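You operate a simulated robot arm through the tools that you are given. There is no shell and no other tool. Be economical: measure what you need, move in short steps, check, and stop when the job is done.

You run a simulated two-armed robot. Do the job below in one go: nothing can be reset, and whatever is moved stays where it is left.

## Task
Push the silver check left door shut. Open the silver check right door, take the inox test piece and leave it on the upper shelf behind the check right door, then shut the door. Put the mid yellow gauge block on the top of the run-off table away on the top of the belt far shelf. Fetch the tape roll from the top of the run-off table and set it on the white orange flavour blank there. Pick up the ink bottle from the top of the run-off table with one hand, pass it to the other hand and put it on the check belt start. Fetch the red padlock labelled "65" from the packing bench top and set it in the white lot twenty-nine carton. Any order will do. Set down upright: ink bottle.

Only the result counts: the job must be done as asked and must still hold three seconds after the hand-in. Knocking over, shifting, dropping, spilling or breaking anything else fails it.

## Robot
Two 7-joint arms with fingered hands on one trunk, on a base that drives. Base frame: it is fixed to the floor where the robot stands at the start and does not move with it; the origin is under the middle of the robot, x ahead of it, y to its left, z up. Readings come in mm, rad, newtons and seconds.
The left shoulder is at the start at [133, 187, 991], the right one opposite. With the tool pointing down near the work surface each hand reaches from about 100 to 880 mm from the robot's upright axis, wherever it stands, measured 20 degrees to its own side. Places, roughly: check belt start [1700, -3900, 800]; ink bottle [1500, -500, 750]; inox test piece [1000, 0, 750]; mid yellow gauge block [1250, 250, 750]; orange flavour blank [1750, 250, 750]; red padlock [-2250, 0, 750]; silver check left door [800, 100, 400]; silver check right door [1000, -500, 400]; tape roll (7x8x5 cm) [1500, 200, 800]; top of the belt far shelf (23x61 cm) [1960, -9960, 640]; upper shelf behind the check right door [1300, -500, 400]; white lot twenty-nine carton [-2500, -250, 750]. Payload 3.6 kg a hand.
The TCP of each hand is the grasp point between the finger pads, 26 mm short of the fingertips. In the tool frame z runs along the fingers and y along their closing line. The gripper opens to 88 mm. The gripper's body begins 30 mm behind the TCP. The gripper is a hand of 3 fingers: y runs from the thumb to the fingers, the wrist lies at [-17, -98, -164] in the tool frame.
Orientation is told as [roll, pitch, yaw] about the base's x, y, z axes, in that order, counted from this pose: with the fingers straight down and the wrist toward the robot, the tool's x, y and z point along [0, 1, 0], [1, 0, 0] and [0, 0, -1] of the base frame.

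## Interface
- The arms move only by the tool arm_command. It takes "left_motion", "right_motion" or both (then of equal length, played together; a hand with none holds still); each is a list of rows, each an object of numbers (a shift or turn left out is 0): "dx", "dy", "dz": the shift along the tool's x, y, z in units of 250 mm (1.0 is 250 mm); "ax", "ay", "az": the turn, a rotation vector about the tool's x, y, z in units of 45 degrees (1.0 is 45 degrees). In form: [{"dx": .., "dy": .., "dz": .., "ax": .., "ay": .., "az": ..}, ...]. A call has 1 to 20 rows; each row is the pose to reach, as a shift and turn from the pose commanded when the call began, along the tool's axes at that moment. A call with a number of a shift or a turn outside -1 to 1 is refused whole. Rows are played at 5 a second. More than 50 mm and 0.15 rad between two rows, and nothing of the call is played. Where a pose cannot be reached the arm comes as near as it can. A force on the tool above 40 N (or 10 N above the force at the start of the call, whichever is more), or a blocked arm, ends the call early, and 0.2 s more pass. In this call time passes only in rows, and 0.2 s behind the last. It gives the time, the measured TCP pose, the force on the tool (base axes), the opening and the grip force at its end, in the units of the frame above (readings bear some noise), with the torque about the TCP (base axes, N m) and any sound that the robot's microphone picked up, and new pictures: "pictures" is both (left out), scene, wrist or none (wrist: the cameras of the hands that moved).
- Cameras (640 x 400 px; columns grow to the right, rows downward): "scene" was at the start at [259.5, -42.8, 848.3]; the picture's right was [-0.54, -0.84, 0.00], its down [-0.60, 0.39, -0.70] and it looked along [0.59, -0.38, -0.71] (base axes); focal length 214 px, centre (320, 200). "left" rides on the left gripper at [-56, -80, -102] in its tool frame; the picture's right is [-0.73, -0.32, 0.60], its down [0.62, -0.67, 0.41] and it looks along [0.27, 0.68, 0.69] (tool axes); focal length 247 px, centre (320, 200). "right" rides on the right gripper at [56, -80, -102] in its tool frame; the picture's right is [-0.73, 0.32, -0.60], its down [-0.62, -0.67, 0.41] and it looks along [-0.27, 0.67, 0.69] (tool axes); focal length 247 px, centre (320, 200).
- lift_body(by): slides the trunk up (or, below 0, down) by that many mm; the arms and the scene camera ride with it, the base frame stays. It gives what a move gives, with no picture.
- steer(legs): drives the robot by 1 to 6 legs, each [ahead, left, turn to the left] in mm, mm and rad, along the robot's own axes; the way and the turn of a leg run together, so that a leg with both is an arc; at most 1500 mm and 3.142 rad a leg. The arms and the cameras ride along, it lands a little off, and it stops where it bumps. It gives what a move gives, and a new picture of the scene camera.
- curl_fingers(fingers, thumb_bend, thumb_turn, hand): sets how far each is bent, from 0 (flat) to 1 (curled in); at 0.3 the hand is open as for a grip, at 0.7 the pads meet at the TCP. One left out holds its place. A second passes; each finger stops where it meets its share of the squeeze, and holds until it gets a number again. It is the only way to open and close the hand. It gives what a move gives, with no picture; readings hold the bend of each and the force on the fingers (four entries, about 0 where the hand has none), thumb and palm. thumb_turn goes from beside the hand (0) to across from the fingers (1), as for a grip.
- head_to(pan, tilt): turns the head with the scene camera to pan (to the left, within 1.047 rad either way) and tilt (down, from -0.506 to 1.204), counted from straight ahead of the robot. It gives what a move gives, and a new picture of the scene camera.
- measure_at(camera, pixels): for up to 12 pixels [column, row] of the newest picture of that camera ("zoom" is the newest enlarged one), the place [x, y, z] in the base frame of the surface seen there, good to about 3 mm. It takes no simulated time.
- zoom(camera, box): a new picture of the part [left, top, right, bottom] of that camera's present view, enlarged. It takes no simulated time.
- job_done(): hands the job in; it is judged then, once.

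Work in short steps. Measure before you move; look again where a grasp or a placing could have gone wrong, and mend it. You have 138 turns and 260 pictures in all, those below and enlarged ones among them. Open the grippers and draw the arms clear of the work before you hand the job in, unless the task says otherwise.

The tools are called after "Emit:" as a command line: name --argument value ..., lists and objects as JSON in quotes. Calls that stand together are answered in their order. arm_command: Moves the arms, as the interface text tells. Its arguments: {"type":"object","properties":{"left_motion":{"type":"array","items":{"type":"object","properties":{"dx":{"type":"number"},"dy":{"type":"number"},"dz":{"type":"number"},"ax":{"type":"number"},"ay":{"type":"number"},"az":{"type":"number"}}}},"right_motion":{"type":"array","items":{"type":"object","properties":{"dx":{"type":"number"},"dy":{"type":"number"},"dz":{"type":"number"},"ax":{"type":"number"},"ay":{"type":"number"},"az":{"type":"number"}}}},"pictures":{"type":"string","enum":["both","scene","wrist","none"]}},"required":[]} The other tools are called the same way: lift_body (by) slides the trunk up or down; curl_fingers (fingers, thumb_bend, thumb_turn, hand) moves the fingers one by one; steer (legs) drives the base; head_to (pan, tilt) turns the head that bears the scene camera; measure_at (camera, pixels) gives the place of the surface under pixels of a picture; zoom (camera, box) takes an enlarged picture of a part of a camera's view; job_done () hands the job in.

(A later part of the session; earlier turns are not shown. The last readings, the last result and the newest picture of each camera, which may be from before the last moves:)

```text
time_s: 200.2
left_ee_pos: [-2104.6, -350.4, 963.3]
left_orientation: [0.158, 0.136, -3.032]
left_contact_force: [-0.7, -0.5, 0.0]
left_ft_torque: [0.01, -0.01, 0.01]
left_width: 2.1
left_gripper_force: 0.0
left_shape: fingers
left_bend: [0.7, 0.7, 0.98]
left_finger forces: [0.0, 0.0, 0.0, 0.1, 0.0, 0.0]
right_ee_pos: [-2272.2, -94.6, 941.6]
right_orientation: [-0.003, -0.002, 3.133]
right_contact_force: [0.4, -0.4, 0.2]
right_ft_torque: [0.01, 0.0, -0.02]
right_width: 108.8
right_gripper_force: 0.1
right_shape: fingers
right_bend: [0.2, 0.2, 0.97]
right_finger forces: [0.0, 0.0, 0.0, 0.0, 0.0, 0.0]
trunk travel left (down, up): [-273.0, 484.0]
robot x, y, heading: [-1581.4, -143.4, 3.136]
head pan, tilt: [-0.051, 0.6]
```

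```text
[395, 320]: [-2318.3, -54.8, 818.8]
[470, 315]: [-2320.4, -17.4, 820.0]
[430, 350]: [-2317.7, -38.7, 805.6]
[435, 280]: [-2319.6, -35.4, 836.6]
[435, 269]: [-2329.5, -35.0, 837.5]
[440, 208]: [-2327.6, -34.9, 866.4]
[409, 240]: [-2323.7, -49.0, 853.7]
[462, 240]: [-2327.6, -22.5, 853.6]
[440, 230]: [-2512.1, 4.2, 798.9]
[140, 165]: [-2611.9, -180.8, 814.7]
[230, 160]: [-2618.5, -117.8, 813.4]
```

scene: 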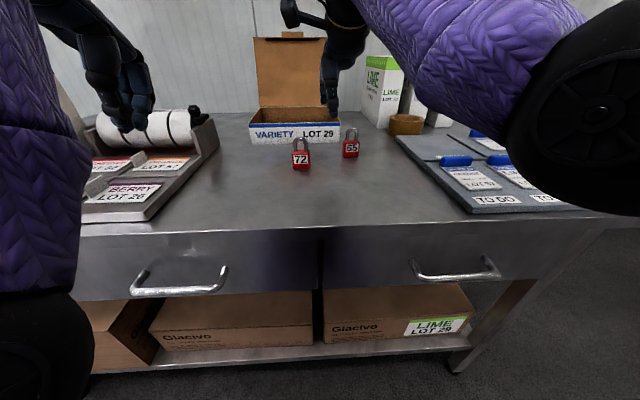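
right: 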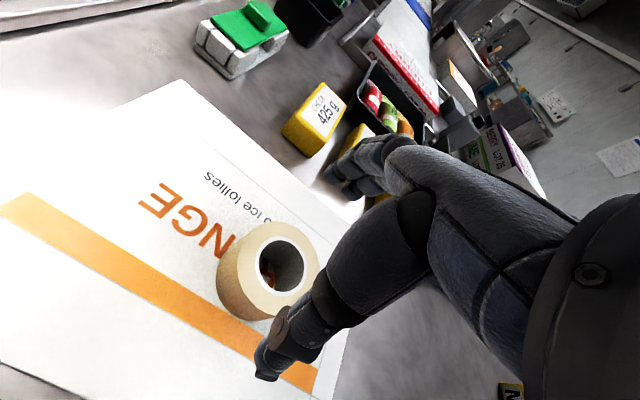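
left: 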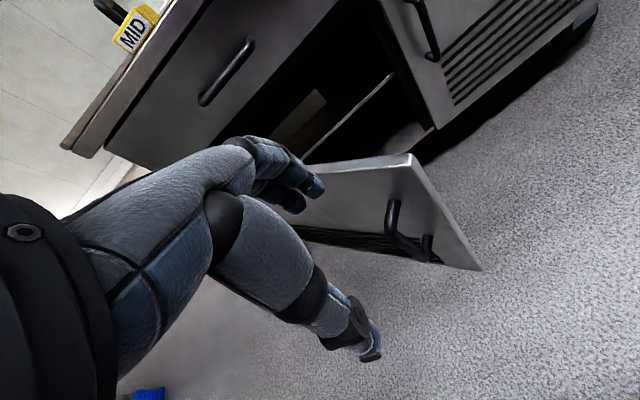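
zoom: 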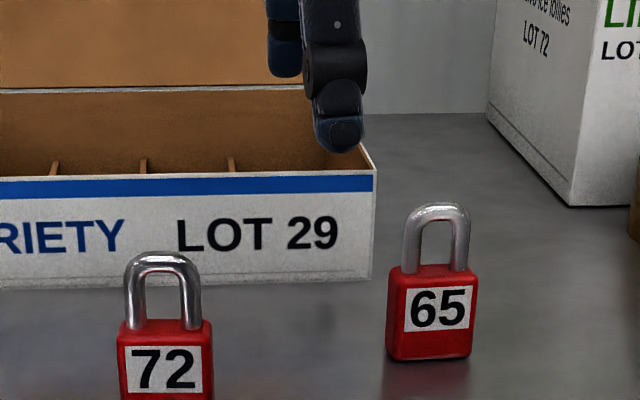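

Padlock centre (−2328,−36), body top 838, shackle top 867. I position above and descend to z≈843.

Emit:
curl_fingers --hand "right" --fingers 0.3 --thumb_bend 0.3

Emit:
arm_command --right_motion '[{"dx": -0.12, "dy": 0.1}, {"dx": -0.236, "dy": 0.224}, {"dx": -0.236, "dy": 0.224, "dz": 0.1}]' --pictures "both"

```text
time_s: 201.2
left_ee_pos: [-2104.1, -352.7, 964.0]
left_orientation: [0.158, 0.131, -3.031]
left_contact_force: [0.1, -0.2, -0.3]
left_ft_torque: [0.0, 0.02, 0.01]
left_width: 2.0
left_gripper_force: 0.1
left_shape: fingers
left_bend: [0.7, 0.7, 0.98]
left_finger forces: [0.0, 0.1, 0.0, 0.0, 0.1, 0.0]
right_ee_pos: [-2271.1, -94.7, 942.8]
right_orientation: [-0.002, -0.002, 3.134]
right_contact_force: [0.3, 0.1, -1.1]
right_ft_torque: [0.01, 0.01, -0.01]
right_width: 89.0
right_gripper_force: 0.0
right_shape: fingers
right_bend: [0.3, 0.3, 0.97]
right_finger forces: [0.0, 0.0, 0.1, 0.1, 0.0, 0.1]
trunk travel left (down, up): [-273.0, 484.0]
robot x, y, heading: [-1577.7, -145.5, 3.139]
head pan, tilt: [-0.051, 0.6]
```

```text
time_s: 202.1
left_ee_pos: [-2103.7, -352.3, 964.5]
left_orientation: [0.159, 0.137, -3.031]
left_contact_force: [-0.9, 0.1, 0.3]
left_ft_torque: [0.01, 0.0, 0.0]
left_width: 2.4
left_gripper_force: 0.1
left_shape: fingers
left_bend: [0.7, 0.7, 0.98]
left_finger forces: [0.1, 0.1, 0.0, 0.0, 0.0, 0.1]
right_ee_pos: [-2328.9, -35.4, 917.9]
right_orientation: [-0.002, -0.001, 3.132]
right_contact_force: [0.1, 0.6, -0.1]
right_ft_torque: [-0.03, -0.04, -0.02]
right_width: 89.1
right_gripper_force: 0.2
right_shape: fingers
right_bend: [0.3, 0.3, 0.97]
right_finger forces: [0.0, 0.0, 0.0, 0.2, 0.0, 0.1]
trunk travel left (down, up): [-273.0, 484.0]
robot x, y, heading: [-1580.6, -142.0, 3.138]
head pan, tilt: [-0.051, 0.6]
```

scene: 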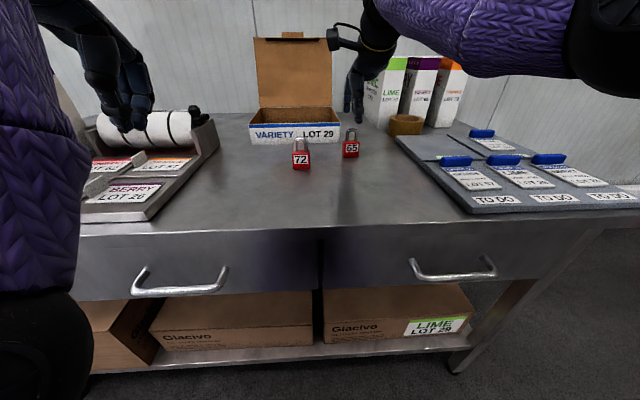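
right: 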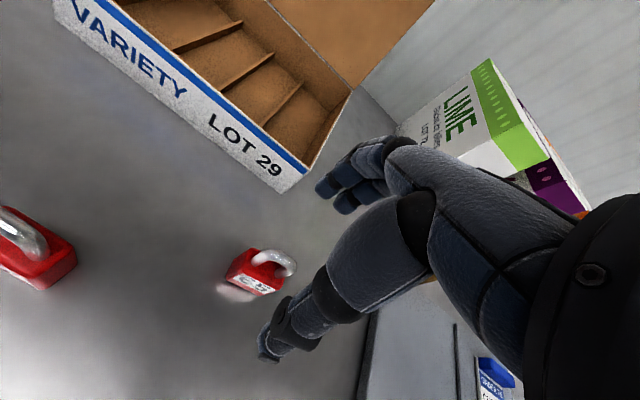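

The padlock is where the projection expects (266,271). I descend and close.

Emit:
arm_command --right_motion '[{"dz": 0.1}, {"dz": 0.2}, {"dz": 0.26}, {"dz": 0.3}]' --pictures "wrist"

Emit:
curl_fingers --hand "right" --fingers 0.7 --thumb_bend 0.7

Emit:
arm_command --right_motion '[{"dz": -0.1}, {"dz": -0.2}, {"dz": -0.3}, {"dz": -0.4}]' --pictures "both"

```text
time_s: 203.1
left_ee_pos: [-2104.1, -351.8, 964.2]
left_orientation: [0.16, 0.135, -3.032]
left_contact_force: [-0.3, 0.8, 0.1]
left_ft_torque: [0.02, -0.04, 0.01]
left_width: 2.3
left_gripper_force: 0.0
left_shape: fingers
left_bend: [0.7, 0.7, 0.98]
left_finger forces: [0.1, 0.0, 0.0, 0.1, 0.1, 0.1]
right_ee_pos: [-2326.1, -35.1, 843.2]
right_orientation: [-0.002, -0.004, 3.133]
right_contact_force: [0.4, -0.5, 0.0]
right_ft_torque: [-0.02, 0.0, 0.0]
right_width: 89.0
right_gripper_force: 0.1
right_shape: fingers
right_bend: [0.3, 0.3, 0.97]
right_finger forces: [0.0, 0.1, 0.0, 0.0, 0.0, 0.0]
trunk travel left (down, up): [-273.0, 484.0]
robot x, y, heading: [-1576.9, -141.8, 3.142]
head pan, tilt: [-0.051, 0.6]
```

right: 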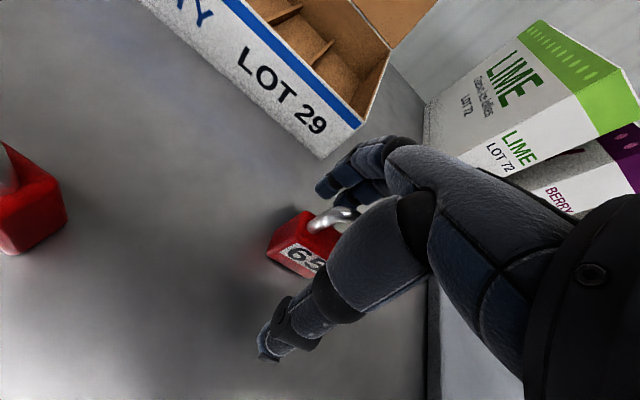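

```text
time_s: 204.1
left_ee_pos: [-2103.6, -351.4, 962.5]
left_orientation: [0.161, 0.135, -3.032]
left_contact_force: [0.3, -0.1, 0.2]
left_ft_torque: [0.03, 0.01, 0.01]
left_width: 2.1
left_gripper_force: 0.0
left_shape: fingers
left_bend: [0.7, 0.7, 0.98]
left_finger forces: [0.0, 0.1, 0.0, 0.1, 0.0, 0.1]
right_ee_pos: [-2327.7, -34.9, 842.5]
right_orientation: [-0.002, -0.002, 3.133]
right_contact_force: [-0.1, 0.8, 0.6]
right_ft_torque: [-0.01, 0.03, 0.01]
right_width: 18.3
right_gripper_force: 8.2
right_shape: fingers
right_bend: [0.65, 0.62, 0.97]
right_finger forces: [5.5, 2.4, 0.1, 0.0, 7.8, 0.1]
trunk travel left (down, up): [-273.0, 484.0]
robot x, y, heading: [-1576.9, -144.8, 3.138]
head pan, tilt: [-0.051, 0.6]
```

```text
time_s: 205.1
left_ee_pos: [-2103.3, -352.2, 964.4]
left_orientation: [0.16, 0.134, -3.031]
left_contact_force: [0.1, 0.3, 0.2]
left_ft_torque: [0.01, -0.02, 0.0]
left_width: 2.1
left_gripper_force: 0.1
left_shape: fingers
left_bend: [0.7, 0.7, 0.98]
left_finger forces: [0.0, 0.0, 0.0, 0.0, 0.0, 0.1]
right_ee_pos: [-2326.2, -35.6, 944.3]
right_orientation: [-0.002, -0.002, 3.133]
right_contact_force: [-0.6, -0.1, -0.6]
right_ft_torque: [-0.01, 0.0, 0.0]
right_width: 18.4
right_gripper_force: 7.2
right_shape: fingers
right_bend: [0.65, 0.62, 0.97]
right_finger forces: [5.3, 2.4, 0.0, 0.0, 7.7, 0.0]
trunk travel left (down, up): [-273.0, 484.0]
robot x, y, heading: [-1579.6, -144.3, 3.14]
head pan, tilt: [-0.051, 0.6]
```

scene: 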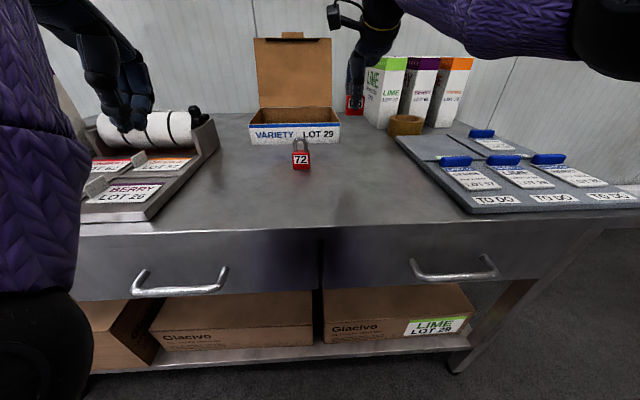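
right: 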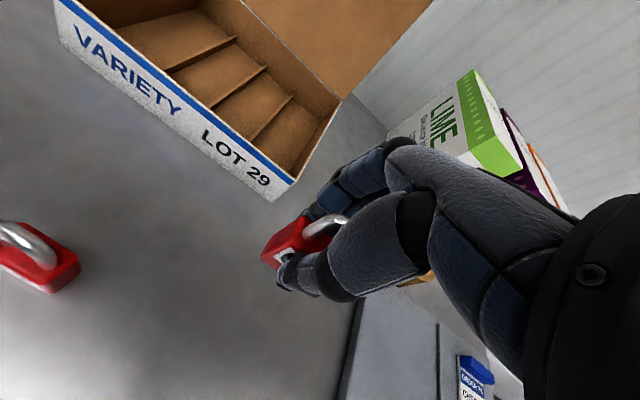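

Padlock 65 is held. I raise the left hand a bit and drive ahead 120 mm with a shift left toward the carton.

Emit:
arm_command --left_motion '[{"dz": -0.1}, {"dz": -0.2}, {"dz": -0.3}]' --right_motion '[{"dz": -0.04}, {"dz": -0.08}, {"dz": -0.12}]' --pictures "none"

Emit:
steer --legs '[[70, 60, 0], [50, 0, 0]]'

```text
time_s: 205.8
left_ee_pos: [-2145.7, -348.4, 1016.9]
left_orientation: [0.156, 0.133, -3.033]
left_contact_force: [0.4, 0.5, -0.2]
left_ft_torque: [-0.01, -0.01, 0.01]
left_width: 2.1
left_gripper_force: 0.0
left_shape: fingers
left_bend: [0.7, 0.7, 0.98]
left_finger forces: [0.0, 0.0, 0.0, 0.0, 0.0, 0.1]
left hand out of reach, approached as far as the arm can: row 1, 2, 3
right_ee_pos: [-2328.3, -35.1, 972.6]
right_orientation: [-0.002, -0.001, 3.132]
right_contact_force: [1.0, -0.1, -0.8]
right_ft_torque: [0.04, -0.02, 0.02]
right_width: 18.3
right_gripper_force: 7.4
right_shape: fingers
right_bend: [0.65, 0.62, 0.97]
right_finger forces: [5.4, 2.3, 0.0, 0.1, 7.6, 0.1]
trunk travel left (down, up): [-273.0, 484.0]
robot x, y, heading: [-1578.1, -145.3, 3.139]
head pan, tilt: [-0.051, 0.6]
```

```text
time_s: 207.5
left_ee_pos: [-2268.5, -409.6, 1015.4]
left_orientation: [0.159, 0.134, -3.032]
left_contact_force: [-0.7, -0.3, -0.6]
left_ft_torque: [-0.04, 0.0, -0.01]
left_width: 2.0
left_gripper_force: 0.0
left_shape: fingers
left_bend: [0.7, 0.7, 0.98]
left_finger forces: [0.1, 0.0, 0.0, 0.1, 0.1, 0.0]
right_ee_pos: [-2449.8, -93.0, 971.4]
right_orientation: [-0.002, 0.0, 3.133]
right_contact_force: [-0.8, 1.0, -2.0]
right_ft_torque: [0.0, -0.04, -0.01]
right_width: 18.2
right_gripper_force: 7.7
right_shape: fingers
right_bend: [0.65, 0.62, 0.97]
right_finger forces: [5.4, 2.3, 0.0, 0.0, 7.7, 0.1]
trunk travel left (down, up): [-273.0, 484.0]
robot x, y, heading: [-1701.5, -203.5, 3.139]
head pan, tilt: [-0.051, 0.6]
```

scene: 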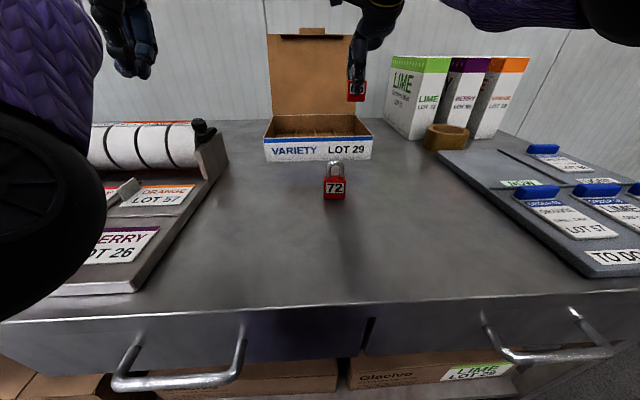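

No bump. I extend the arm over the carton.

Emit:
arm_command --right_motion '[{"dx": 0.08, "dy": 0.07}, {"dx": 0.16, "dy": 0.14}, {"dx": 0.228, "dy": 0.22}, {"dx": 0.228, "dy": 0.22, "dz": 0.1}, {"dx": 0.228, "dy": 0.22, "dz": 0.2}]' --pictures "both"

```text
time_s: 208.7
left_ee_pos: [-2266.5, -408.5, 1015.1]
left_orientation: [0.158, 0.132, -3.033]
left_contact_force: [0.6, 0.3, -0.5]
left_ft_torque: [-0.02, 0.01, -0.01]
left_width: 2.3
left_gripper_force: 0.1
left_shape: fingers
left_bend: [0.7, 0.7, 0.98]
left_finger forces: [0.1, 0.0, 0.0, 0.0, 0.0, 0.0]
right_ee_pos: [-2455.7, -129.2, 950.6]
right_orientation: [0.001, -0.003, 3.133]
right_contact_force: [0.2, -0.1, -0.7]
right_ft_torque: [-0.03, 0.03, -0.02]
right_width: 18.2
right_gripper_force: 7.9
right_shape: fingers
right_bend: [0.65, 0.62, 0.97]
right_finger forces: [5.4, 2.4, 0.1, 0.1, 7.6, 0.1]
right hand out of reach, approached as far as the arm can: row 1, 2, 3, 4, 5
trunk travel left (down, up): [-273.0, 484.0]
robot x, y, heading: [-1697.2, -204.5, 3.137]
head pan, tilt: [-0.051, 0.6]
```

scene: 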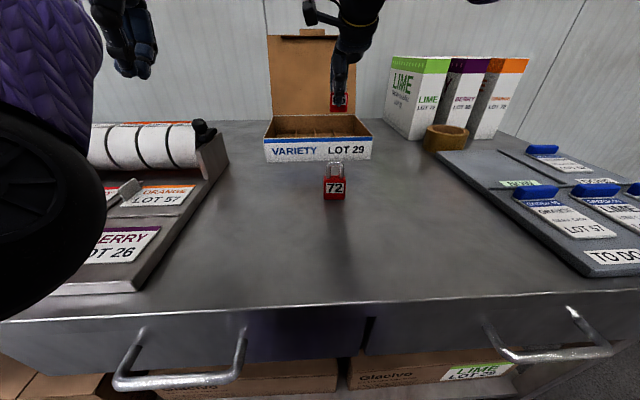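
right: 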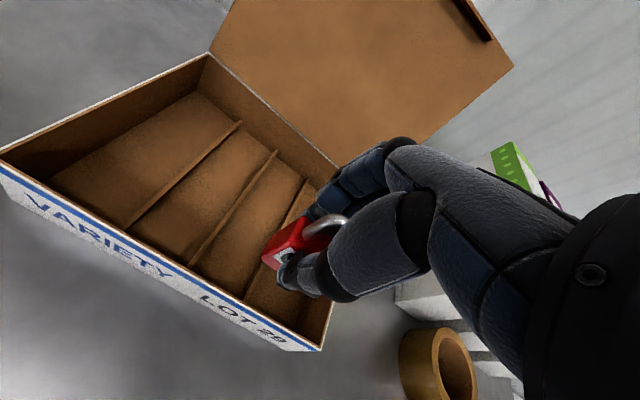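

I check heights below the left hand, then drive 45 mm more.

Emit:
measure_at --camera "scene" --pixels '[[150, 125], [110, 150], [205, 130], [125, 190], [130, 60], [143, 75]]'

Emit:
steer --legs '[[45, 0, 0]]'

```text
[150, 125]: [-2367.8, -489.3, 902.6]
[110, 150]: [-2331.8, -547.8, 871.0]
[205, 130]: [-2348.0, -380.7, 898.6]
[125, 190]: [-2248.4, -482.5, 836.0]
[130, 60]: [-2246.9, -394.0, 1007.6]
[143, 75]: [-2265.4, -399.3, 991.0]
```

```text
time_s: 209.6
left_ee_pos: [-2314.0, -408.5, 1014.9]
left_orientation: [0.159, 0.134, -3.031]
left_contact_force: [0.3, 0.6, -0.1]
left_ft_torque: [0.0, -0.03, 0.01]
left_width: 2.0
left_gripper_force: 0.2
left_shape: fingers
left_bend: [0.7, 0.7, 0.98]
left_finger forces: [0.0, 0.0, 0.1, 0.0, 0.0, 0.1]
right_ee_pos: [-2502.2, -129.1, 947.4]
right_orientation: [-0.003, -0.001, 3.133]
right_contact_force: [-0.6, -0.2, -0.4]
right_ft_torque: [-0.04, -0.02, 0.02]
right_width: 18.3
right_gripper_force: 7.2
right_shape: fingers
right_bend: [0.65, 0.62, 0.97]
right_finger forces: [5.4, 2.3, 0.0, 0.1, 7.6, 0.0]
trunk travel left (down, up): [-273.0, 484.0]
robot x, y, heading: [-1746.3, -204.6, 3.135]
head pan, tilt: [-0.051, 0.6]
```

scene: 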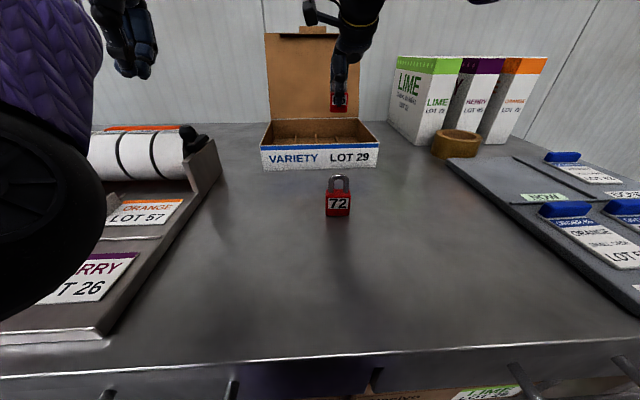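

Left hand stays put above the rolls. I lower the right arm into the carton with small corrections.

Emit:
arm_command --right_motion '[{"dx": 0.0, "dy": -0.08, "dz": 0.04}, {"dy": -0.16, "dz": 0.08}, {"dy": -0.16, "dz": 0.12}, {"dy": -0.16, "dz": 0.16}]' --pictures "wrist"

```text
time_s: 210.6
left_ee_pos: [-2313.1, -409.5, 1016.0]
left_orientation: [0.158, 0.132, -3.032]
left_contact_force: [-0.3, -0.7, -0.2]
left_ft_torque: [-0.07, -0.01, 0.01]
left_width: 2.0
left_gripper_force: 0.1
left_shape: fingers
left_bend: [0.7, 0.7, 0.98]
left_finger forces: [0.1, 0.0, 0.0, 0.0, 0.0, 0.1]
right_ee_pos: [-2462.1, -130.3, 909.7]
right_orientation: [-0.002, -0.003, 3.133]
right_contact_force: [-0.3, 0.1, -1.2]
right_ft_torque: [0.05, 0.03, -0.03]
right_width: 17.9
right_gripper_force: 7.1
right_shape: fingers
right_bend: [0.65, 0.62, 0.97]
right_finger forces: [5.3, 2.2, 0.1, 0.0, 7.4, 0.0]
trunk travel left (down, up): [-273.0, 484.0]
robot x, y, heading: [-1745.8, -208.9, 3.142]
head pan, tilt: [-0.051, 0.6]
```

right: 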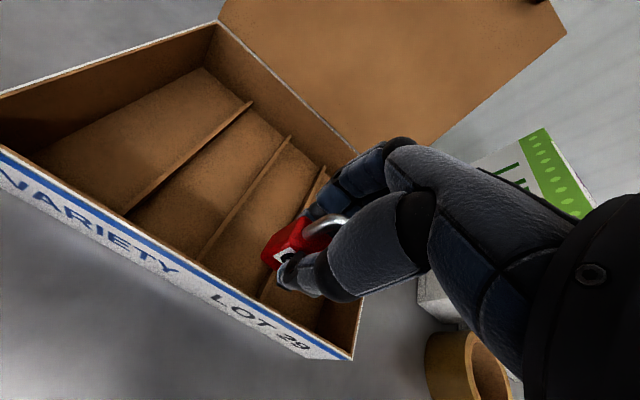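

I shift forward 35 mm and left 20 mm, then lower further.

Emit:
arm_command --right_motion '[{"dx": 0.04, "dy": 0.07, "dz": 0.02}, {"dx": 0.08, "dy": 0.13, "dz": 0.06}, {"dx": 0.08, "dy": 0.13, "dz": 0.12}, {"dx": 0.08, "dy": 0.13, "dz": 0.18}]' --pictures "both"

```text
time_s: 211.6
left_ee_pos: [-2312.1, -408.4, 1016.2]
left_orientation: [0.158, 0.134, -3.033]
left_contact_force: [0.3, -0.6, -0.4]
left_ft_torque: [0.01, -0.01, -0.01]
left_width: 1.9
left_gripper_force: 0.1
left_shape: fingers
left_bend: [0.7, 0.7, 0.98]
left_finger forces: [0.1, 0.1, 0.0, 0.0, 0.0, 0.0]
right_ee_pos: [-2487.8, -145.1, 865.4]
right_orientation: [-0.002, -0.001, 3.133]
right_contact_force: [0.4, -0.2, -0.3]
right_ft_torque: [0.01, 0.0, -0.01]
right_width: 18.4
right_gripper_force: 8.1
right_shape: fingers
right_bend: [0.65, 0.62, 0.97]
right_finger forces: [5.4, 2.2, 0.0, 0.0, 7.5, 0.0]
right hand out of reach, approached as far as the arm can: row 3, 4
trunk travel left (down, up): [-273.0, 484.0]
robot x, y, heading: [-1745.3, -205.0, 3.14]
head pan, tilt: [-0.051, 0.6]
```

scene: 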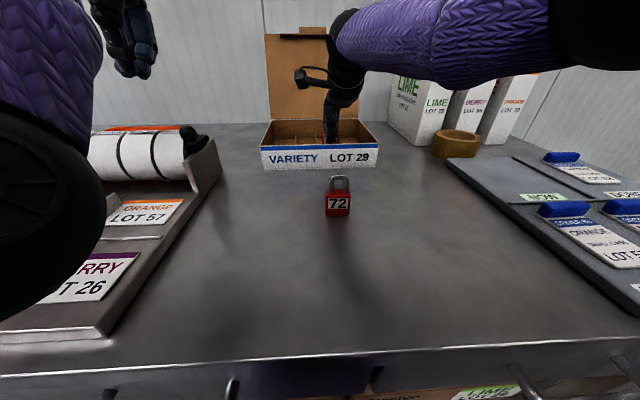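
right: 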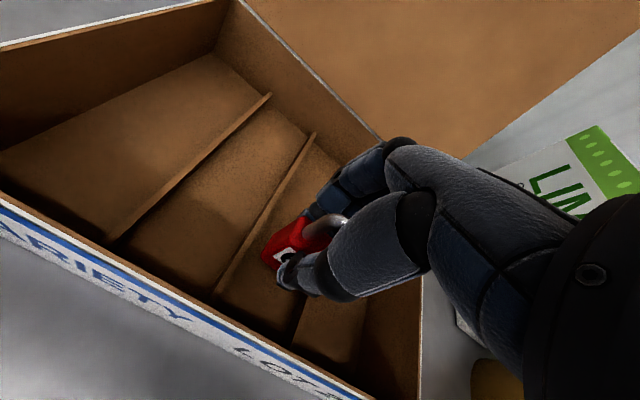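

The padlock is inside the carton's walls; I lower it gently until it touches and release.

Emit:
arm_command --right_motion '[{"dz": 0.02}, {"dz": 0.04}, {"dz": 0.06}, {"dz": 0.075}]' --pictures "none"

```text
time_s: 212.6
left_ee_pos: [-2312.0, -409.6, 1015.8]
left_orientation: [0.159, 0.132, -3.03]
left_contact_force: [0.2, -0.5, -0.4]
left_ft_torque: [-0.02, 0.01, -0.01]
left_width: 1.8
left_gripper_force: 0.0
left_shape: fingers
left_bend: [0.7, 0.7, 0.98]
left_finger forces: [0.0, 0.0, 0.0, 0.0, 0.0, 0.0]
right_ee_pos: [-2484.5, -145.3, 848.8]
right_orientation: [-0.003, -0.003, 3.133]
right_contact_force: [-0.5, -1.3, -0.3]
right_ft_torque: [-0.03, 0.0, 0.0]
right_width: 18.0
right_gripper_force: 7.3
right_shape: fingers
right_bend: [0.65, 0.62, 0.97]
right_finger forces: [5.5, 2.4, 0.0, 0.1, 7.6, 0.0]
trunk travel left (down, up): [-273.0, 484.0]
robot x, y, heading: [-1748.0, -204.4, 3.138]
head pan, tilt: [-0.051, 0.6]
```

Its base is within ~5 mm of the carton floor; I open and rise.

Emit:
curl_fingers --hand "right" --fingers 0.38 --thumb_bend 0.4

Emit:
arm_command --right_motion '[{"dz": -0.1}, {"dz": -0.2}, {"dz": -0.3}, {"dz": -0.4}]' --pictures "wrist"

```text
time_s: 213.6
left_ee_pos: [-2311.6, -410.7, 1015.1]
left_orientation: [0.159, 0.133, -3.033]
left_contact_force: [-0.4, -0.2, 0.3]
left_ft_torque: [0.03, 0.02, -0.01]
left_width: 2.2
left_gripper_force: 0.1
left_shape: fingers
left_bend: [0.7, 0.7, 0.98]
left_finger forces: [0.0, 0.0, 0.0, 0.0, 0.1, 0.1]
right_ee_pos: [-2485.7, -144.6, 846.4]
right_orientation: [-0.002, -0.004, 3.133]
right_contact_force: [-0.5, 0.3, -0.3]
right_ft_torque: [0.02, 0.05, 0.01]
right_width: 68.7
right_gripper_force: 0.1
right_shape: fingers
right_bend: [0.38, 0.4, 0.97]
right_finger forces: [0.0, 0.0, 0.0, 0.1, 0.0, 0.0]
trunk travel left (down, up): [-273.0, 484.0]
robot x, y, heading: [-1747.8, -200.2, 3.139]
head pan, tilt: [-0.051, 0.6]
```

```text
time_s: 214.6
left_ee_pos: [-2311.7, -410.0, 1015.8]
left_orientation: [0.16, 0.132, -3.031]
left_contact_force: [-0.8, -0.5, 0.2]
left_ft_torque: [0.02, -0.01, 0.0]
left_width: 2.1
left_gripper_force: 0.0
left_shape: fingers
left_bend: [0.7, 0.7, 0.98]
left_finger forces: [0.0, 0.0, 0.0, 0.1, 0.1, 0.1]
right_ee_pos: [-2485.5, -146.4, 946.9]
right_orientation: [-0.003, -0.002, 3.136]
right_contact_force: [0.1, -0.6, -0.4]
right_ft_torque: [0.01, -0.01, 0.0]
right_width: 68.8
right_gripper_force: 0.0
right_shape: fingers
right_bend: [0.38, 0.4, 0.97]
right_finger forces: [0.0, 0.0, 0.0, 0.0, 0.0, 0.0]
trunk travel left (down, up): [-273.0, 484.0]
robot x, y, heading: [-1747.3, -206.3, 3.139]
head pan, tilt: [-0.051, 0.6]
```

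right: 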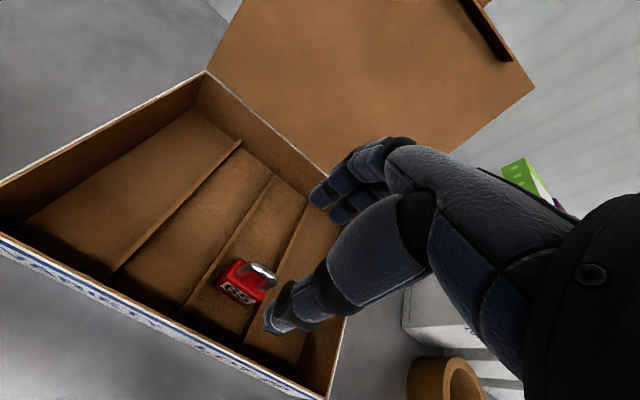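

Padlock "65" stands in the carton. I back away, turn around and drive toward the ink bottle.

Emit:
steer --legs '[[-650, 0, 0], [0, 0, 3.141], [1450, 0, 0]]'

Emit:
lift_body --by 250

Emit:
head_to --pan -0.2 --tilt 0.6

```text
time_s: 232.2
left_ee_pos: [914.1, -78.6, 1016.2]
left_orientation: [0.159, 0.132, 0.066]
left_contact_force: [-0.6, -0.5, 0.3]
left_ft_torque: [0.0, 0.0, 0.03]
left_width: 2.0
left_gripper_force: 0.0
left_shape: fingers
left_bend: [0.7, 0.7, 0.98]
left_finger forces: [0.1, 0.0, 0.0, 0.1, 0.0, 0.0]
right_ee_pos: [1076.1, -349.3, 946.4]
right_orientation: [-0.001, -0.002, -0.053]
right_contact_force: [-0.4, 0.3, -0.1]
right_ft_torque: [-0.03, -0.01, 0.02]
right_width: 68.7
right_gripper_force: 0.0
right_shape: fingers
right_bend: [0.38, 0.4, 0.97]
right_finger forces: [0.0, 0.0, 0.0, 0.1, 0.0, 0.0]
trunk travel left (down, up): [-273.0, 484.0]
robot x, y, heading: [339.1, -257.5, -0.045]
head pan, tilt: [-0.051, 0.6]
```

scene: 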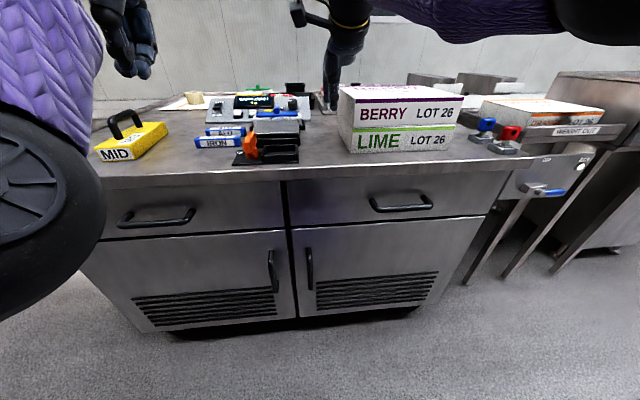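

```text
time_s: 234.8
left_ee_pos: [913.8, -78.0, 1265.1]
left_orientation: [0.158, 0.132, 0.064]
left_contact_force: [1.2, -0.5, -0.3]
left_ft_torque: [0.05, -0.02, 0.02]
left_width: 1.9
left_gripper_force: 0.1
left_shape: fingers
left_bend: [0.7, 0.7, 0.98]
left_finger forces: [0.0, 0.1, 0.0, 0.0, 0.0, 0.0]
right_ee_pos: [1050.4, -348.6, 1269.5]
right_orientation: [-0.002, -0.107, -0.053]
right_contact_force: [-0.8, -0.1, 0.4]
right_ft_torque: [0.01, 0.02, -0.03]
right_width: 68.4
right_gripper_force: 0.1
right_shape: fingers
right_bend: [0.38, 0.4, 0.97]
right_finger forces: [0.0, 0.0, 0.0, 0.0, 0.1, 0.0]
trunk travel left (down, up): [-523.0, 234.0]
robot x, y, heading: [340.3, -259.3, -0.047]
head pan, tilt: [-0.051, 0.6]
```

```text
time_s: 235.5
left_ee_pos: [913.9, -78.5, 1265.7]
left_orientation: [0.158, 0.133, 0.065]
left_contact_force: [-0.2, 0.4, -0.3]
left_ft_torque: [-0.02, 0.01, -0.01]
left_width: 1.7
left_gripper_force: 0.1
left_shape: fingers
left_bend: [0.7, 0.7, 0.98]
left_finger forces: [0.0, 0.1, 0.0, 0.0, 0.0, 0.1]
right_ee_pos: [1050.4, -348.2, 1269.9]
right_orientation: [-0.002, -0.106, -0.054]
right_contact_force: [0.0, 0.1, -0.3]
right_ft_torque: [-0.01, -0.01, -0.02]
right_width: 68.6
right_gripper_force: 0.0
right_shape: fingers
right_bend: [0.38, 0.4, 0.97]
right_finger forces: [0.0, 0.0, 0.0, 0.1, 0.0, 0.0]
trunk travel left (down, up): [-523.0, 234.0]
robot x, y, heading: [343.5, -252.8, -0.042]
head pan, tilt: [-0.201, 0.6]
```

scene: 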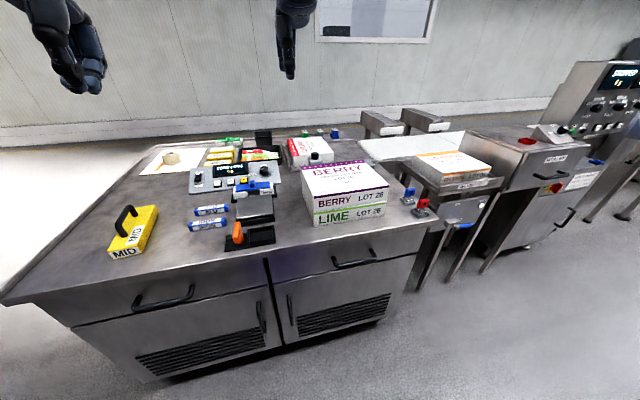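

Good overview. I zoom in on the bottle behind the BERRY box at (315,157).

Emit:
zoom --camera "scene" --box '[270, 120, 400, 201]'

Emit:
measure_at --camera "zoom" --pixels '[[221, 160], [221, 175], [210, 185], [240, 185], [150, 240], [160, 225], [400, 195], [200, 195], [270, 190], [190, 150], [100, 215]]'

```text
4.92 times, centred on (335, 160) of scene
```

zoom: 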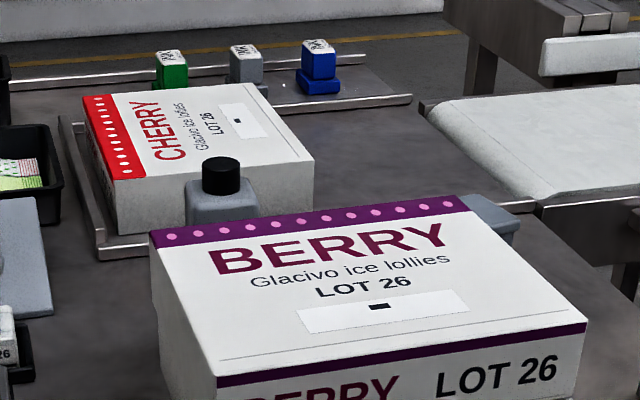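

```text
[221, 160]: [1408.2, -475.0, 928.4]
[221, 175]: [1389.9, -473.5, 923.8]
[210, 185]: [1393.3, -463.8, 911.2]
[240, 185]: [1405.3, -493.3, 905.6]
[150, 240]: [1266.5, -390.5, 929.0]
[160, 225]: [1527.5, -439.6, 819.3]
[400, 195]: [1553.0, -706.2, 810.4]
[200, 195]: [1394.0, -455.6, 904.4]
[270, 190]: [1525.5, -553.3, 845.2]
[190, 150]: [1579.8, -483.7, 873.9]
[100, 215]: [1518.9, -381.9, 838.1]
```

Cap at (1403,−476), top z 928, shoulder z 905; BERRY box back edge x≈1275, so there is room. I drive up, then lower the trunk.

Emit:
steer --legs '[[310, -12, 0.045]]'

Emit:
lift_body --by -220

Emit:
zoom --camera "scene" --box '[240, 60, 480, 210]'

```text
time_s: 237.6
left_ee_pos: [1214.5, -76.4, 1265.9]
left_orientation: [0.159, 0.133, 0.103]
left_contact_force: [0.2, 0.3, 0.4]
left_ft_torque: [-0.02, 0.02, -0.01]
left_width: 1.7
left_gripper_force: 0.1
left_shape: fingers
left_bend: [0.7, 0.7, 0.98]
left_finger forces: [0.1, 0.0, 0.1, 0.0, 0.0, 0.0]
right_ee_pos: [1361.4, -341.7, 1270.0]
right_orientation: [-0.001, -0.107, -0.014]
right_contact_force: [0.3, -0.8, 0.7]
right_ft_torque: [0.0, -0.03, -0.02]
right_width: 68.6
right_gripper_force: 0.0
right_shape: fingers
right_bend: [0.38, 0.4, 0.97]
right_finger forces: [0.1, 0.1, 0.1, 0.0, 0.1, 0.1]
trunk travel left (down, up): [-523.0, 234.0]
robot x, y, heading: [646.7, -279.2, -0.013]
head pan, tilt: [-0.201, 0.6]
```

scene: 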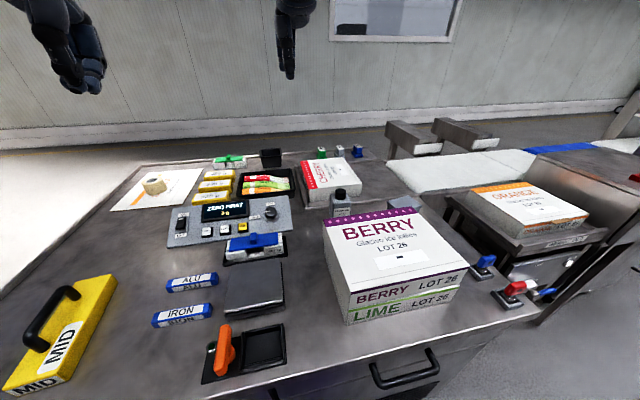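

```text
time_s: 239.9
left_ee_pos: [1213.9, -76.5, 1046.8]
left_orientation: [0.158, 0.131, 0.104]
left_contact_force: [-0.2, -0.3, -0.1]
left_ft_torque: [0.01, -0.01, -0.01]
left_width: 2.2
left_gripper_force: 0.1
left_shape: fingers
left_bend: [0.7, 0.7, 0.98]
left_finger forces: [0.0, 0.1, 0.0, 0.0, 0.0, 0.1]
right_ee_pos: [1360.2, -342.0, 1051.2]
right_orientation: [-0.002, -0.108, -0.015]
right_contact_force: [0.4, -0.7, 0.2]
right_ft_torque: [0.0, 0.01, 0.0]
right_width: 68.9
right_gripper_force: 0.0
right_shape: fingers
right_bend: [0.38, 0.4, 0.97]
right_finger forces: [0.0, 0.1, 0.1, 0.0, 0.1, 0.0]
trunk travel left (down, up): [-303.0, 454.0]
robot x, y, heading: [645.9, -279.9, -0.009]
head pan, tilt: [-0.201, 0.6]
```

```text
2.67 times, centred on (360, 135) of scene
```

zoom: 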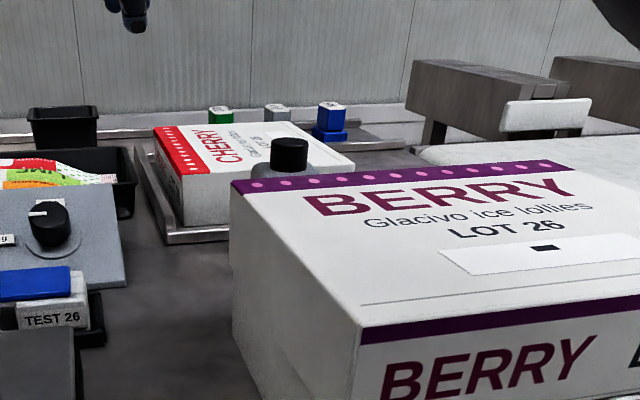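

I refine the cap measurement and bring the right hand above it.

Emit:
measure_at --camera "zoom" --pixels '[[290, 143], [290, 155], [275, 155], [305, 155], [290, 138], [285, 175], [250, 175]]'

Emit:
arm_command --right_motion '[{"dx": -0.09, "dy": 0.024, "dz": 0.05, "ax": 0.023}, {"dx": -0.18, "dy": 0.048, "dz": 0.09, "ax": 0.046}, {"dx": -0.27, "dy": 0.07, "dz": 0.14, "ax": 0.07}, {"dx": -0.36, "dy": 0.095, "dz": 0.19, "ax": 0.09}, {"dx": -0.45, "dy": 0.12, "dz": 0.23, "ax": 0.115}, {"dx": -0.536, "dy": 0.143, "dz": 0.28, "ax": 0.137}]' --pictures "both"

```text
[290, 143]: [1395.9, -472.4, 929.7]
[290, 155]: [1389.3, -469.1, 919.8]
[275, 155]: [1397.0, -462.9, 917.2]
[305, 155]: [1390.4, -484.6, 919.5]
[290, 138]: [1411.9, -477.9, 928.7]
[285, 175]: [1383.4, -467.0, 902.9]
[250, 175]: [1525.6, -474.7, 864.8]
```

```text
time_s: 241.3
left_ee_pos: [1213.5, -77.7, 1045.4]
left_orientation: [0.16, 0.133, 0.103]
left_contact_force: [-0.7, -0.5, 0.0]
left_ft_torque: [0.02, -0.03, 0.0]
left_width: 1.7
left_gripper_force: 0.0
left_shape: fingers
left_bend: [0.7, 0.7, 0.98]
left_finger forces: [0.0, 0.1, 0.0, 0.1, 0.1, 0.0]
right_ee_pos: [1402.6, -474.8, 986.3]
right_orientation: [0.001, 0.002, -0.013]
right_contact_force: [-1.3, 0.4, 0.9]
right_ft_torque: [0.0, -0.02, 0.01]
right_width: 68.7
right_gripper_force: 0.1
right_shape: fingers
right_bend: [0.38, 0.4, 0.97]
right_finger forces: [0.1, 0.1, 0.1, 0.0, 0.0, 0.1]
trunk travel left (down, up): [-303.0, 454.0]
robot x, y, heading: [646.6, -278.8, -0.004]
head pan, tilt: [-0.201, 0.6]
```

scene: 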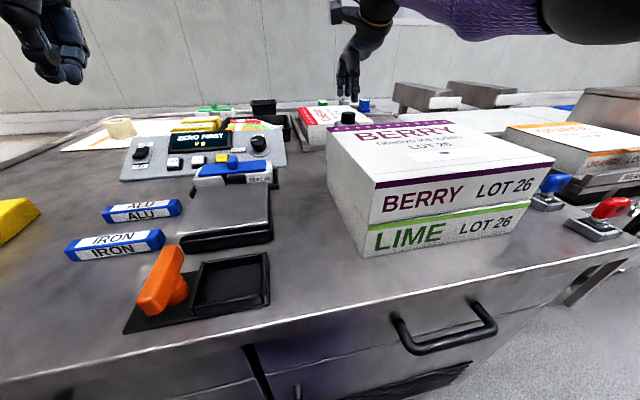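
right: 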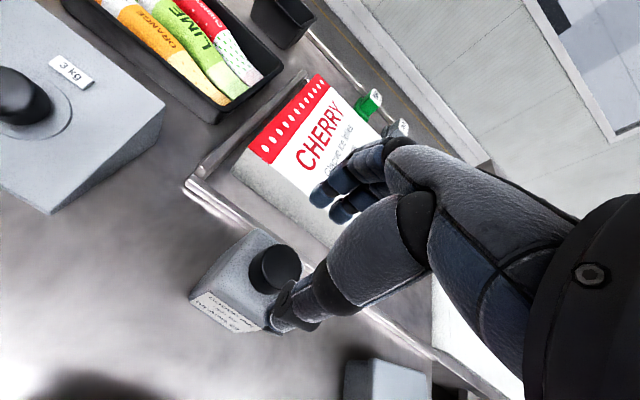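

The cap is centred under the hand ((275,268) vs predicted (278,265)). I descend to z 931 and close on the cap.

Emit:
arm_command --right_motion '[{"dz": 0.08}, {"dz": 0.16}, {"dz": 0.22}]' --pictures "wrist"

Emit:
curl_fingers --hand "right" --fingers 0.7 --thumb_bend 0.7

Emit:
arm_command --right_motion '[{"dz": -0.06}, {"dz": -0.12}, {"dz": -0.2}]' --pictures "both"

```text
time_s: 242.1
left_ee_pos: [1212.5, -76.8, 1046.2]
left_orientation: [0.159, 0.134, 0.105]
left_contact_force: [0.4, 0.3, 0.4]
left_ft_torque: [-0.03, -0.02, -0.02]
left_width: 1.9
left_gripper_force: 0.1
left_shape: fingers
left_bend: [0.7, 0.7, 0.98]
left_finger forces: [0.0, 0.0, 0.0, 0.0, 0.0, 0.0]
right_ee_pos: [1401.8, -475.1, 929.6]
right_orientation: [-0.001, 0.001, -0.016]
right_contact_force: [0.8, -0.6, -0.6]
right_ft_torque: [0.05, 0.02, 0.0]
right_width: 68.9
right_gripper_force: 0.0
right_shape: fingers
right_bend: [0.38, 0.4, 0.97]
right_finger forces: [0.0, 0.0, 0.0, 0.0, 0.0, 0.0]
trunk travel left (down, up): [-303.0, 454.0]
robot x, y, heading: [645.2, -279.2, -0.012]
head pan, tilt: [-0.201, 0.6]
```

right: 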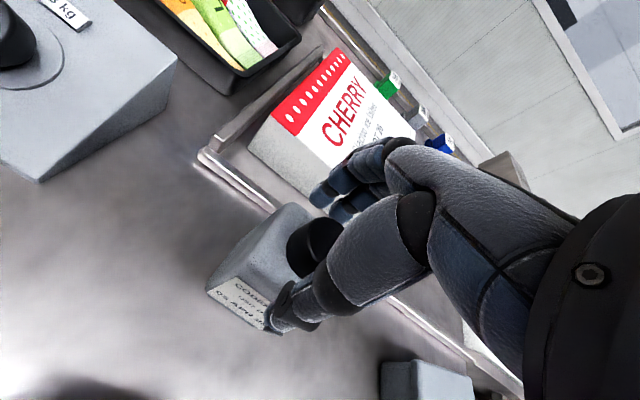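

```text
time_s: 243.1
left_ee_pos: [1212.1, -77.2, 1047.9]
left_orientation: [0.159, 0.131, 0.103]
left_contact_force: [0.4, 0.7, 0.7]
left_ft_torque: [-0.01, -0.01, -0.03]
left_width: 2.1
left_gripper_force: 0.1
left_shape: fingers
left_bend: [0.7, 0.7, 0.98]
left_finger forces: [0.1, 0.0, 0.1, 0.1, 0.0, 0.0]
right_ee_pos: [1402.2, -474.9, 934.2]
right_orientation: [-0.002, -0.007, -0.017]
right_contact_force: [1.8, -0.5, 14.5]
right_ft_torque: [0.0, -0.64, -0.05]
right_width: 37.1
right_gripper_force: 21.0
right_shape: fingers
right_bend: [0.62, 0.5, 0.97]
right_finger forces: [16.8, 12.7, 0.0, 0.1, 11.6, 0.0]
trunk travel left (down, up): [-303.0, 454.0]
robot x, y, heading: [643.7, -280.7, -0.011]
head pan, tilt: [-0.201, 0.6]
```

```text
time_s: 243.9
left_ee_pos: [1213.2, -77.7, 1045.9]
left_orientation: [0.159, 0.133, 0.103]
left_contact_force: [0.0, -0.3, -0.5]
left_ft_torque: [-0.01, -0.01, 0.0]
left_width: 2.2
left_gripper_force: 0.1
left_shape: fingers
left_bend: [0.7, 0.7, 0.98]
left_finger forces: [0.1, 0.0, 0.0, 0.0, 0.0, 0.1]
right_ee_pos: [1400.7, -474.9, 978.3]
right_orientation: [-0.001, 0.002, -0.015]
right_contact_force: [0.8, 0.8, -3.1]
right_ft_torque: [-0.03, -0.04, -0.01]
right_width: 27.3
right_gripper_force: 7.1
right_shape: fingers
right_bend: [0.66, 0.53, 0.96]
right_finger forces: [2.0, 5.1, 0.0, 0.0, 6.7, 0.0]
trunk travel left (down, up): [-303.0, 454.0]
robot x, y, heading: [646.8, -277.4, -0.011]
head pan, tilt: [-0.201, 0.6]
```

scene: 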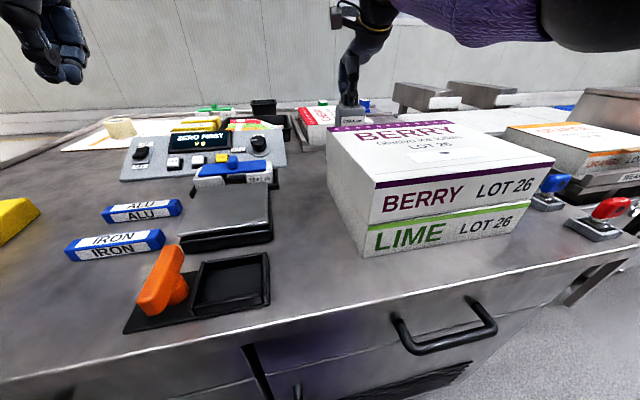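
right: 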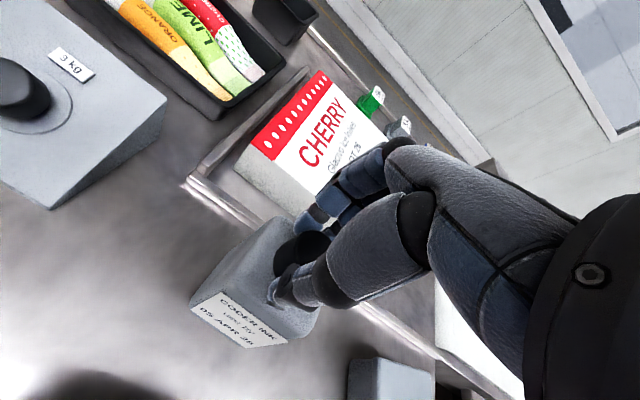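

The bottle is lifted. I firm up the grip and raise the trunk 150 so its base clears the BERRY box.

Emit:
curl_fingers --hand "right" --fingers 0.78 --thumb_bend 0.72

Emit:
lift_body --by 150

Emit:
zoom --camera "right" --box '[120, 100, 440, 300]'

```text
time_s: 244.9
left_ee_pos: [1214.6, -77.4, 1045.5]
left_orientation: [0.16, 0.133, 0.102]
left_contact_force: [1.2, 0.6, 0.8]
left_ft_torque: [0.02, 0.01, -0.04]
left_width: 1.9
left_gripper_force: 0.1
left_shape: fingers
left_bend: [0.7, 0.7, 0.98]
left_finger forces: [0.0, 0.0, 0.0, 0.0, 0.1, 0.0]
right_ee_pos: [1401.5, -475.7, 979.8]
right_orientation: [-0.001, 0.0, -0.015]
right_contact_force: [0.4, 0.2, -3.8]
right_ft_torque: [0.01, -0.04, 0.0]
right_width: 26.0
right_gripper_force: 17.6
right_shape: fingers
right_bend: [0.73, 0.52, 0.95]
right_finger forces: [7.1, 10.2, 0.1, 0.0, 17.3, 0.1]
trunk travel left (down, up): [-303.0, 454.0]
robot x, y, heading: [650.1, -279.8, -0.01]
head pan, tilt: [-0.201, 0.6]
```

```text
time_s: 246.7
left_ee_pos: [1214.3, -76.6, 1194.6]
left_orientation: [0.158, 0.134, 0.102]
left_contact_force: [0.8, 0.1, 0.1]
left_ft_torque: [-0.02, -0.01, -0.01]
left_width: 2.1
left_gripper_force: 0.0
left_shape: fingers
left_bend: [0.7, 0.7, 0.98]
left_finger forces: [0.1, 0.1, 0.0, 0.1, 0.1, 0.0]
right_ee_pos: [1387.4, -475.3, 1170.3]
right_orientation: [0.001, -0.057, -0.018]
right_contact_force: [0.7, 0.5, -3.2]
right_ft_torque: [-0.02, -0.06, 0.0]
right_width: 26.0
right_gripper_force: 17.8
right_shape: fingers
right_bend: [0.73, 0.52, 0.95]
right_finger forces: [7.3, 10.3, 0.1, 0.1, 17.2, 0.0]
trunk travel left (down, up): [-453.0, 304.0]
robot x, y, heading: [648.8, -278.7, -0.008]
head pan, tilt: [-0.201, 0.6]
```

```text
2.00 times, centred on (280, 200) of right
```

zoom: 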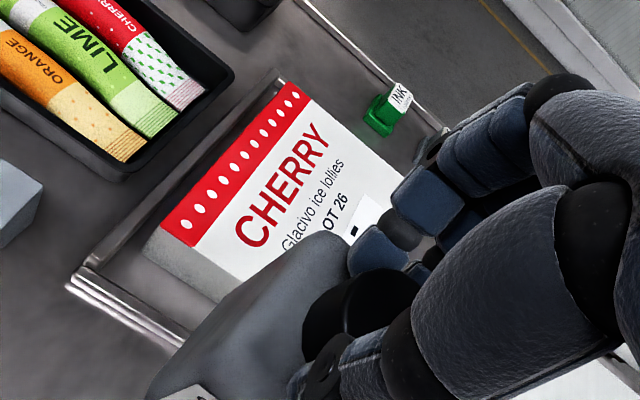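

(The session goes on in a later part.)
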